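You operate a simulated robot arm through the tools that you are given. There is no shell and no other tool. Be economical: measure what you need, move in short steps, check, and stop when the job is done.

Carry out the task below with a simulated robot arm. There is one attempt and no reset: what you move stays moved.

TASK
Stand the teal hand brush beside the orange wheel. It goes on the side that lies toward x -0.7, y -0.7 (a direction in the base frame), with about 3 cm between them.
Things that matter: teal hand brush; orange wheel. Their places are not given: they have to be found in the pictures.

It is judged by the outcome, as a careful person would: the job done as asked, and still so three seconds after it is handed in. It fails if anything else is knocked over, pushed out of place, dropped, spilled or broken.

THE ROBOT
A 6-joint arm with a two-finger parallel gripper, fixed in place. Base frame: the origin is at the foot of the arm, x ahead of it, y to its left, z up; the work surface is at about z = 0. Lengths are in m, angles in rad, forces in N, time in s.
With the tool pointing down near the work surface it reaches from about 0.14 to 0.58 m from the base axis. Its first joint turns from -1.152 to 1.152 rad. Payload 2.1 kg.
Tool frame: the origin (TCP) lies between the finger pads and is the grasp point; the fingertips stand 0.03 m ahead of it; z points along the fingers, y is the line along which they close. The gripper opens to 0.094 m. The fingers are 0.028 m wide and 0.01 m thick; the gripper's body (0.05 by 0.096 m) begins 0.055 m behind the TCP.
Orientation is told as [roll, pitch, yaw] about the base's x, y, z axes, in that order, counted from this pose: with the fingers straight down and closing along the base's y, the tool's x points along the base's -x, its y along +y and its z along -z.

THE INTERFACE
- The arm moves only by the tool move_arm. Its argument "motion" is a list of rows, each an object of numbers (a shift or turn left out is 0, a gripper value left out holds the last): "dx", "dy", "dz": the shift along the base's x, y, z in m; "twist": the turn about the base's z in rad; "fingers": the opening, from 0 (shut) to 1 (fully open). In form: [{"dx": .., "dy": .., "dz": .., "twist": .., "fingers": ..}, ...]. A call has 1 to 8 rows; each row is the pose to reach, as a shift and turn from the pose commanded when the call began. A row lasts 0.2 s, in which the tool goes at most 0.05 m and 0.15 rad; a call with a longer step from one row to the next is refused whole, and so is a gripper value outside its range. A pose out of reach is approached as far as the arm can. The call stops where the force on the tool passes 40 N (or 10 N more than at its start, if that is more) or the arm is blocked; 0.2 s more then pass. The fingers move at their own pace (about 0.072 m/s each) and stop on an object; they squeeze with about 23 N. The grip force told is the motor's: it shows also when the fingers shut on nothing. Time passes only in rows, and 0.2 s behind the last, so rows that repeat a pose let the fingers close. It gives the time, the measured TCP pose, the force on the tool (base axes), the opening and the grip force at its end, in the units of the frame above (readings bear some noise).
- Cameras (640 x 400 px; columns grow to the right, rows downward): "scene" is fixed at [0.0551, -0.366, 0.5001]; the picture's right is [0.80, -0.60, 0.00], its down [-0.25, -0.34, -0.91] and it looks along [0.54, 0.73, -0.42] (base axes); focal length 327 px, centre (320, 200). "wrist" rides on the gripper at [-0.037, 0, -0.058] in the tool frame; the picture's right is [0.00, -1.00, 0.00], its down [0.97, 0.00, -0.24] and it looks along [0.24, 0.00, 0.97] (tool axes); focal length 218 px, centre (320, 200).
- capture(camera): a new picture of that camera. No time passes.
- locate(camera, pixels): for up to 12 pixels [column, row] of the newest picture of that camera ("zoom" is the newest enlarged one), the place [x, y, z] in the base frame of the surface seen there, good to about 0.002 m. No time passes.
- zoom(camera, box): a new picture of the part [left, top, right, bottom] of that camera's present view, enlarged. No time passes.
- job_done(): hands the job in; it is judged then, once.

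Work in short steps. Measure before you move; look again where a grasp or a placing could have gone wrong, and mend it. You have 60 turns and 16 pictures in all, the two below and enlarged ones among them. Open the gripper and draw the arm clear of the work before you hand the job in, unless the task says otherwise; then end with one line.

The tools are called after "Emit:" as name(argument=value, ...) on one line, values as JSON. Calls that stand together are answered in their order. move_arm: Moves the arm, as the interface text tells. Its arguments: {"type":"object","properties":{"motion":{"type":"array","items":{"type":"object","properties":{"dx":{"type":"number"},"dy":{"type":"number"},"dz":{"type":"number"},"twist":{"type":"number"},"fingers":{"type":"number"}}}}},"required":["motion"]} The other tools are called the same way: capture (camera) takes a picture; locate (camera, pixels) gives the place of the surface under pixels of a picture; zoom (camera, box) takes an enlarged picture of a part of a camera's view; job_done () hands the job in.

At the start:

```text
clock: 0.0
tool_pos: [0.2798, 0.0663, 0.3]
orientation: [0.0, 0.001, -0.001]
wrist_force: [0.0, -0.8, 0.1]
finger_gap: 0.0942
gripper_force: 0.0
```

scene: 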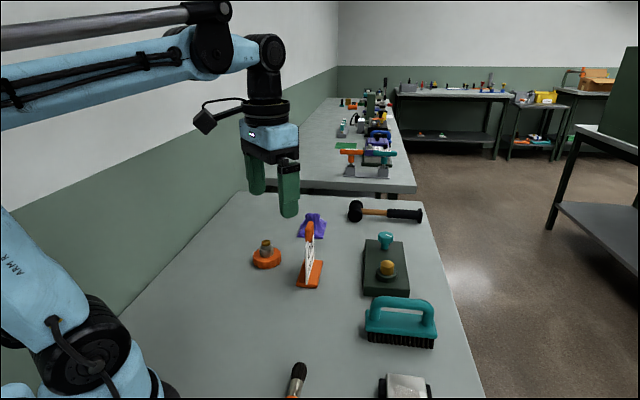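
wrist: 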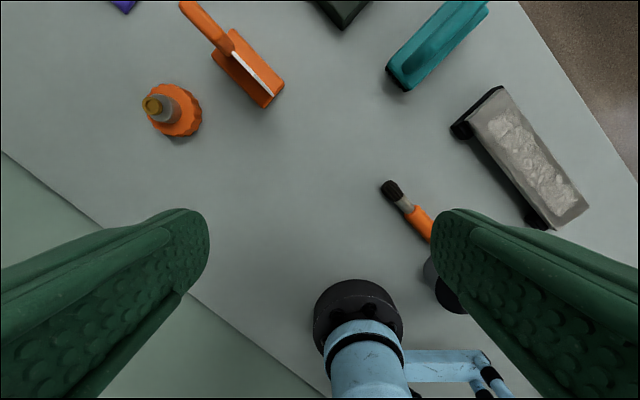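

The teal brush is at about (400,322) in the scene picture and the orange wheel (a valve-like knob) at (266,255). I enlarge this area and measure both.

Emit:
zoom(camera="scene", box=[230, 200, 470, 360])

Emit:
locate(camera="wrist", pixels=[[388, 70], [405, 88], [440, 45], [470, 5], [487, 15], [155, 105], [172, 135], [200, 112], [170, 85], [146, 112], [280, 95], [266, 106]])

Emit:
locate(camera="scene", pixels=[[375, 300], [428, 300], [400, 301], [366, 320], [436, 328], [400, 322], [370, 341], [432, 347], [253, 257], [280, 258], [266, 268], [266, 243]])

```text
2.50 times, centred on (350, 280) of scene
```

zoom: 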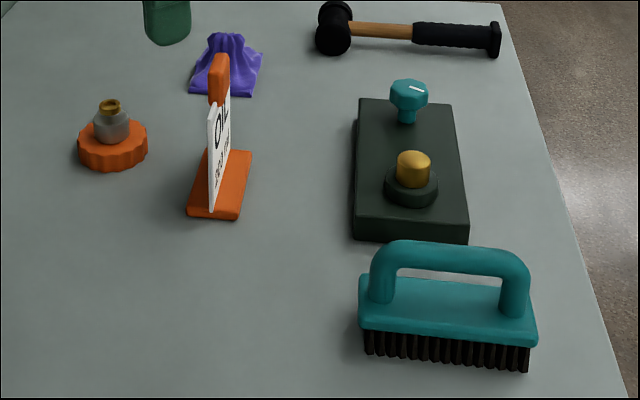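

```text
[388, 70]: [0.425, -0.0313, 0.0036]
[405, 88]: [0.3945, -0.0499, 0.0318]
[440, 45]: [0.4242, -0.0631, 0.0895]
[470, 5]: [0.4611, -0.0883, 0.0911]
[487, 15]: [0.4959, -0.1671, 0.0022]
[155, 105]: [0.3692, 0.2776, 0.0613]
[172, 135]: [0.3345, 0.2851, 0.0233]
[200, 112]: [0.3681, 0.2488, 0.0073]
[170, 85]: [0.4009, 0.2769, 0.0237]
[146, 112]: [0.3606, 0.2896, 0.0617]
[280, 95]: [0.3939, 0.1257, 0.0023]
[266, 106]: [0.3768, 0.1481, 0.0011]
```

```text
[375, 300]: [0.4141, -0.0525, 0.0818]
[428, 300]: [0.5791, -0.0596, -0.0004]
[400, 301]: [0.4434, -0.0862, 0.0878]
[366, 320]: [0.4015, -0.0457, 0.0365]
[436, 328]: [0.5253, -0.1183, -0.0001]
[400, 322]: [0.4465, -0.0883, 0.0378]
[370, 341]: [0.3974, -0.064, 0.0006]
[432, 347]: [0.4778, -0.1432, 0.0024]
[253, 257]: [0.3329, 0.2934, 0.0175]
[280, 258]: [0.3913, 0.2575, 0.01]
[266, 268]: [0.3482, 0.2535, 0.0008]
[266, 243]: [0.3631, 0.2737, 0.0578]
```

Both are found and the brush already stands on its bristles. I take precise points of the brush's plate and handle, the wheel rim and the sign foot from the enlarged picture.

Emit:
locate(camera="zoom", pixels=[[362, 283], [361, 326], [534, 342], [398, 244], [450, 250], [505, 258], [450, 318], [440, 285], [190, 214], [238, 217], [218, 60], [368, 354]])

Emit:
locate(camera="zoom", pixels=[[110, 171], [80, 150], [146, 150], [110, 160], [82, 140], [143, 140], [250, 153], [526, 371], [400, 240], [450, 243], [510, 250], [90, 166]])

```text
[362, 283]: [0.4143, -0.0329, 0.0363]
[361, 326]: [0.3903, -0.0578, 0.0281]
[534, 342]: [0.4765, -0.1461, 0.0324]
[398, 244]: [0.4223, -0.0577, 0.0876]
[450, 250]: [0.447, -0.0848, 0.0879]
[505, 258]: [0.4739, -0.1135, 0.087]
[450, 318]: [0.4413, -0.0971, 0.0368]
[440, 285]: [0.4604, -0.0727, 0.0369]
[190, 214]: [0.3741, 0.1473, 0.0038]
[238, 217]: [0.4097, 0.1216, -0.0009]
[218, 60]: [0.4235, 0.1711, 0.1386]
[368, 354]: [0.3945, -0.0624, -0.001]
```

```text
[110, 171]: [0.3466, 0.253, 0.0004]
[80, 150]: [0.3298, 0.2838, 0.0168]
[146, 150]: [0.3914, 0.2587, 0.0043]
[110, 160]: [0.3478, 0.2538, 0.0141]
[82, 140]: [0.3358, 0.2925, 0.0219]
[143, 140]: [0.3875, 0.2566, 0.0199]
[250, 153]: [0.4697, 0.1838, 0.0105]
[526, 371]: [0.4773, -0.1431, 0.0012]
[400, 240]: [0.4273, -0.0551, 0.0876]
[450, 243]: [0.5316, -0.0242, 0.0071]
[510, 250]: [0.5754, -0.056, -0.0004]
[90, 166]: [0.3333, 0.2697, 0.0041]
```

Brush: centre about (0.453,-0.083), long axis (0.70,-0.715), handle top z≈0.088, plate top z≈0.037. Wheel: centre about (0.366,0.281), radius 0.034. I go above the brush and turn so that the fingers close across the handle.

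Emit:
move_arm(motion=[{"dx": 0.029, "dy": -0.025, "twist": -0.133, "fingers": 1}, {"dx": 0.058, "dy": -0.05, "twist": -0.266}, {"dx": 0.087, "dy": -0.075, "twist": -0.398}, {"dx": 0.115, "dy": -0.1, "twist": -0.53}, {"dx": 0.144, "dy": -0.125, "twist": -0.663}, {"dx": 0.173, "dy": -0.15, "twist": -0.795}, {"dx": 0.173, "dy": -0.15, "dz": -0.05, "twist": -0.795}, {"dx": 0.173, "dy": -0.15, "dz": -0.1, "twist": -0.795}])

Emit:
capture(camera="wrist")

```text
clock: 1.8
tool_pos: [0.4528, -0.0823, 0.1987]
orientation: [-0.001, 0.0, -0.796]
wrist_force: [-0.3, -0.2, -0.4]
finger_gap: 0.0939
gripper_force: 0.0
```

```text
12 pictures are left
```

wrist: 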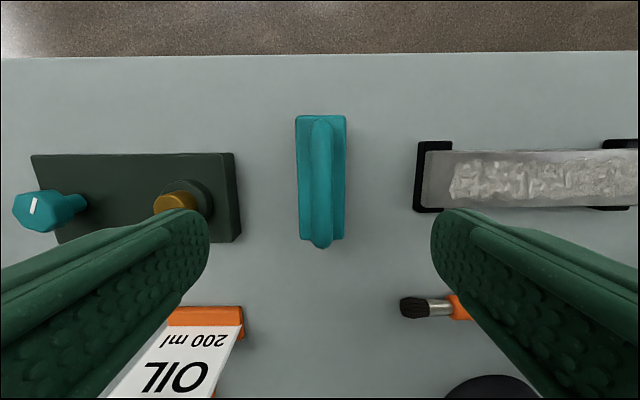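

The brush is centred between the fingers and straight (columns 296–346). I measure its edges and handle from here.

Emit:
locate(camera="wrist", pixels=[[298, 200], [344, 200], [320, 118], [322, 180], [310, 180], [333, 180], [322, 240], [300, 120], [343, 120], [304, 236], [340, 236], [238, 238]])

```text
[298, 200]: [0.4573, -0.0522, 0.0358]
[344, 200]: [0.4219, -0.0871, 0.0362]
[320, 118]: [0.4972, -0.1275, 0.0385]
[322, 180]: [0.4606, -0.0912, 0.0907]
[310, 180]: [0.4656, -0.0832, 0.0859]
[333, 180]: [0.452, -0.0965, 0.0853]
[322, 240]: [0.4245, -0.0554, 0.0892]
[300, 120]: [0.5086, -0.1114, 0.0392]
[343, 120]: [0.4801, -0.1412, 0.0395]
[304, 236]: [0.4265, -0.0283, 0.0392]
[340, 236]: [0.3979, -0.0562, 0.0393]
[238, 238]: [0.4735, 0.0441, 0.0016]
```

Brush centre is (0.453,-0.084), half width about 0.025; the tool is well aligned. I lower to z≈0.077 and close on the handle.

Emit:
move_arm(motion=[{"dz": -0.045, "dy": -0.001}, {"dz": -0.085, "dy": -0.001}, {"dz": -0.122, "dy": -0.001}, {"dz": -0.122, "dy": -0.001, "fingers": 0}, {"dz": -0.122, "dy": -0.001, "fingers": 0}, {"dz": -0.122, "dy": -0.001, "fingers": 0}, {"dz": -0.122, "dy": -0.001, "fingers": 0}])

```text
clock: 3.4
tool_pos: [0.4526, -0.0847, 0.0791]
orientation: [0.0, 0.001, -0.796]
wrist_force: [0.4, -0.2, -0.3]
finger_gap: 0.0241
gripper_force: 23.3
```

The handle is held (gap 0.024, 23 N). I lift well above the sign (top z≈0.14).

Emit:
move_arm(motion=[{"dz": 0.03}, {"dz": 0.07}, {"dz": 0.11}, {"dz": 0.15}, {"dz": 0.19}, {"dz": 0.19}])

Emit:
capture(camera="scene")

```text
clock: 4.8
tool_pos: [0.454, -0.0849, 0.267]
orientation: [0.0, 0.0, -0.797]
wrist_force: [-0.4, -0.4, -2.0]
finger_gap: 0.0236
gripper_force: 22.9
```

```text
11 pictures are left
```

scene: 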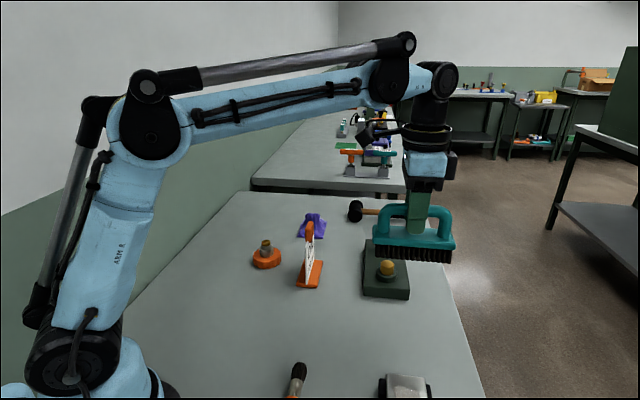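

The brush hangs level. I carry it at this height to above the goal centre (0.303, 0.218).

Emit:
move_arm(motion=[{"dx": -0.019, "dy": 0.038}, {"dx": -0.038, "dy": 0.076}, {"dx": -0.057, "dy": 0.114}, {"dx": -0.075, "dy": 0.151}, {"dx": -0.094, "dy": 0.189}, {"dx": -0.113, "dy": 0.227}, {"dx": -0.132, "dy": 0.265}, {"dx": -0.151, "dy": 0.303}])

Emit:
capture(camera="wrist")

```text
clock: 6.6
tool_pos: [0.3036, 0.2187, 0.2684]
orientation: [-0.002, -0.001, -0.797]
wrist_force: [-0.9, 0.2, -2.1]
finger_gap: 0.0238
gripper_force: 23.0
```

```text
10 pictures are left
```

wrist: 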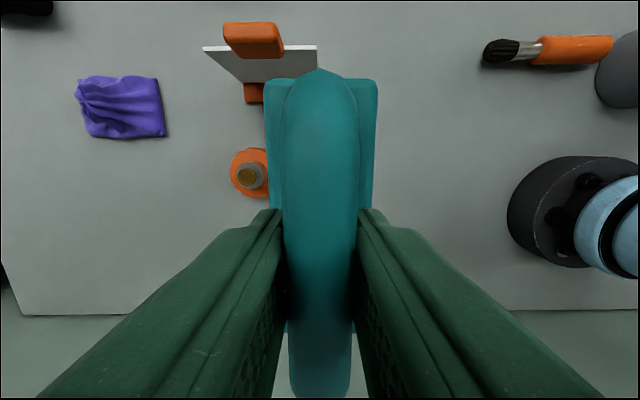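

The wheel shows at (248,172) and a table edge at row ~315; I check the wheel, the edge, the sign and the brush's side against the goal.

Emit:
locate(camera="wrist", pixels=[[231, 172], [250, 150], [250, 196], [238, 158], [238, 187], [200, 312], [450, 306], [255, 97], [235, 40], [270, 140], [372, 140], [247, 176]])

```text
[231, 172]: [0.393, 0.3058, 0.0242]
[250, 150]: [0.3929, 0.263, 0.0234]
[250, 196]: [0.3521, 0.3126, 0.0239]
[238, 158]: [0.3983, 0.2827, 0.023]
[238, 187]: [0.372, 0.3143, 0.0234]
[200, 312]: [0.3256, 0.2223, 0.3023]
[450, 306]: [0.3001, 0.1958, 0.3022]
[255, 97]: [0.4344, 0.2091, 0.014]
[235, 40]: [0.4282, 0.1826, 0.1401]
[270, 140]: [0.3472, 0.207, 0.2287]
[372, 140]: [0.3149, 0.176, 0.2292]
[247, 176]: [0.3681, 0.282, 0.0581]
```

Wheel centre is confirmed at about (0.367,0.282). I check the table edge on the left, and the gap it leaves.

Emit:
locate(camera="wrist", pixels=[[60, 310], [120, 310], [570, 303], [620, 303], [150, 290], [525, 260]])

```text
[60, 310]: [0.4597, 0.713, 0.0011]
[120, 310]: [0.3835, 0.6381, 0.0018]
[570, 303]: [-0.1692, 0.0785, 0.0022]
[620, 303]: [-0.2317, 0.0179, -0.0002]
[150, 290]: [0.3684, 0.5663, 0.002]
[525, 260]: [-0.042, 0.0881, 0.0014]
```

The table edge is far off. I lower to just above the surface (grasp height was 0.079).

Emit:
move_arm(motion=[{"dz": -0.04, "dx": 0.0005, "dy": 0.0005}, {"dz": -0.08, "dx": 0.0005, "dy": 0.0005}, {"dz": -0.12, "dx": 0.0005, "dy": 0.0005}, {"dz": -0.155, "dx": 0.0005, "dy": 0.0005}, {"dz": -0.175, "dx": 0.0005, "dy": 0.0005}, {"dz": -0.183, "dx": 0.0005, "dy": 0.0005}, {"dz": -0.183, "dx": 0.0005, "dy": 0.0005}])

Emit:
zoom(camera="scene", box=[180, 190, 360, 310])

```text
clock: 8.2
tool_pos: [0.3021, 0.2183, 0.0844]
orientation: [0.0, 0.001, -0.797]
wrist_force: [0.6, 0.6, -1.8]
finger_gap: 0.0241
gripper_force: 23.0
```

```text
3.33 times, centred on (270, 250) of scene
```

zoom: 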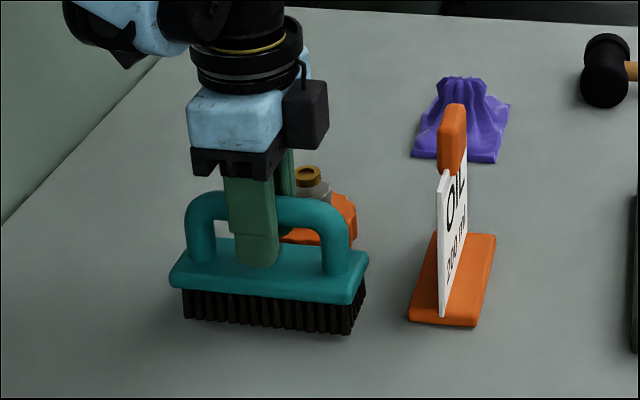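

Clear all round, about 5 mm above the surface. I set it down and open partly, so that the inner finger stays off the wheel.

Emit:
move_arm(motion=[{"dz": -0.003, "dx": 0.0005}, {"dz": -0.006, "dx": 0.0005}, {"dz": -0.006, "dx": 0.0005}, {"dz": -0.006, "dx": 0.0005}])

```text
clock: 9.2
tool_pos: [0.303, 0.2188, 0.0795]
orientation: [0.001, 0.0, -0.796]
wrist_force: [0.8, 0.2, -0.9]
finger_gap: 0.024
gripper_force: 23.1
```

The load on the wrist has dropped to about half, so it is near contact. One millimetre more, then I let go and rise straight up.

Emit:
move_arm(motion=[{"dz": -0.001}, {"dz": -0.001}, {"dz": -0.001, "fingers": 0.6}, {"dz": -0.001, "fingers": 0.6}, {"dz": -0.001, "fingers": 0.6}])

Emit:
move_arm(motion=[{"dz": 0.03}, {"dz": 0.07}, {"dz": 0.11}, {"dz": 0.15}, {"dz": 0.19}, {"dz": 0.19}])

Emit:
capture(camera="wrist")

Emit:
zoom(camera="scene", box=[180, 190, 360, 310])

```text
clock: 10.4
tool_pos: [0.3034, 0.2188, 0.0761]
orientation: [-0.001, 0.0, -0.794]
wrist_force: [0.1, 0.7, -0.3]
finger_gap: 0.0562
gripper_force: 0.1
```

```text
clock: 11.8
tool_pos: [0.3029, 0.219, 0.2694]
orientation: [0.001, -0.001, -0.797]
wrist_force: [0.8, 0.9, 0.5]
finger_gap: 0.0564
gripper_force: 0.1
```

```text
8 pictures are left
```

wrist: 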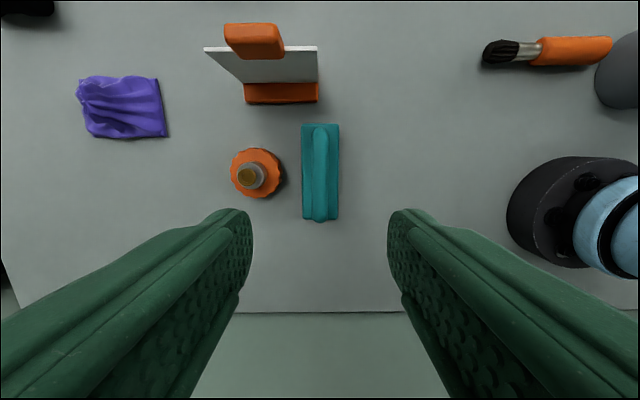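

```text
3.33 times, centred on (270, 250) of scene
```

zoom: 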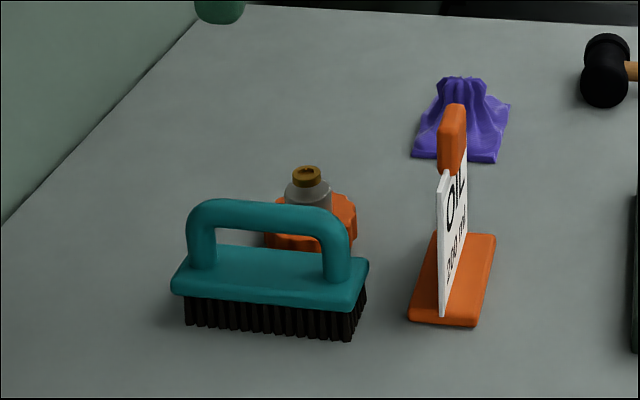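

The brush stands beside the wheel; I measure the gap (wheel edge at column ~279, brush edge at ~302).

Emit:
locate(camera="wrist", pixels=[[278, 172], [280, 172], [282, 172], [232, 172], [256, 149], [256, 197], [304, 172], [337, 172], [304, 127], [337, 127], [304, 216], [336, 216]])

```text
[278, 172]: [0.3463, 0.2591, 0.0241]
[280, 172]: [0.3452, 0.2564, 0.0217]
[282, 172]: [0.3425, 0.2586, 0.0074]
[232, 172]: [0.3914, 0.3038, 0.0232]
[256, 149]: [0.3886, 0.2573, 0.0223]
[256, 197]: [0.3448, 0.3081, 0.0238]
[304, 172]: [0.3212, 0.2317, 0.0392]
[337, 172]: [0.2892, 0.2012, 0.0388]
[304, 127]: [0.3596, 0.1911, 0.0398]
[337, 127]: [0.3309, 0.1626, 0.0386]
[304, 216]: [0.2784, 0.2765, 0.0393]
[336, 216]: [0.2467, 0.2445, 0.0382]
```

The gap is about 3.1 cm and the brush lies in direction (-0.71,-0.70) from the wheel; nothing else has moved and the arm is clear above.

Emit:
job_done()

```text
The job is handed in.
```

The teal hand brush stands on its bristles beside the orange wheel, on the (-0.7, -0.7) side, with a measured gap of about 3 cm. Nothing else was moved.
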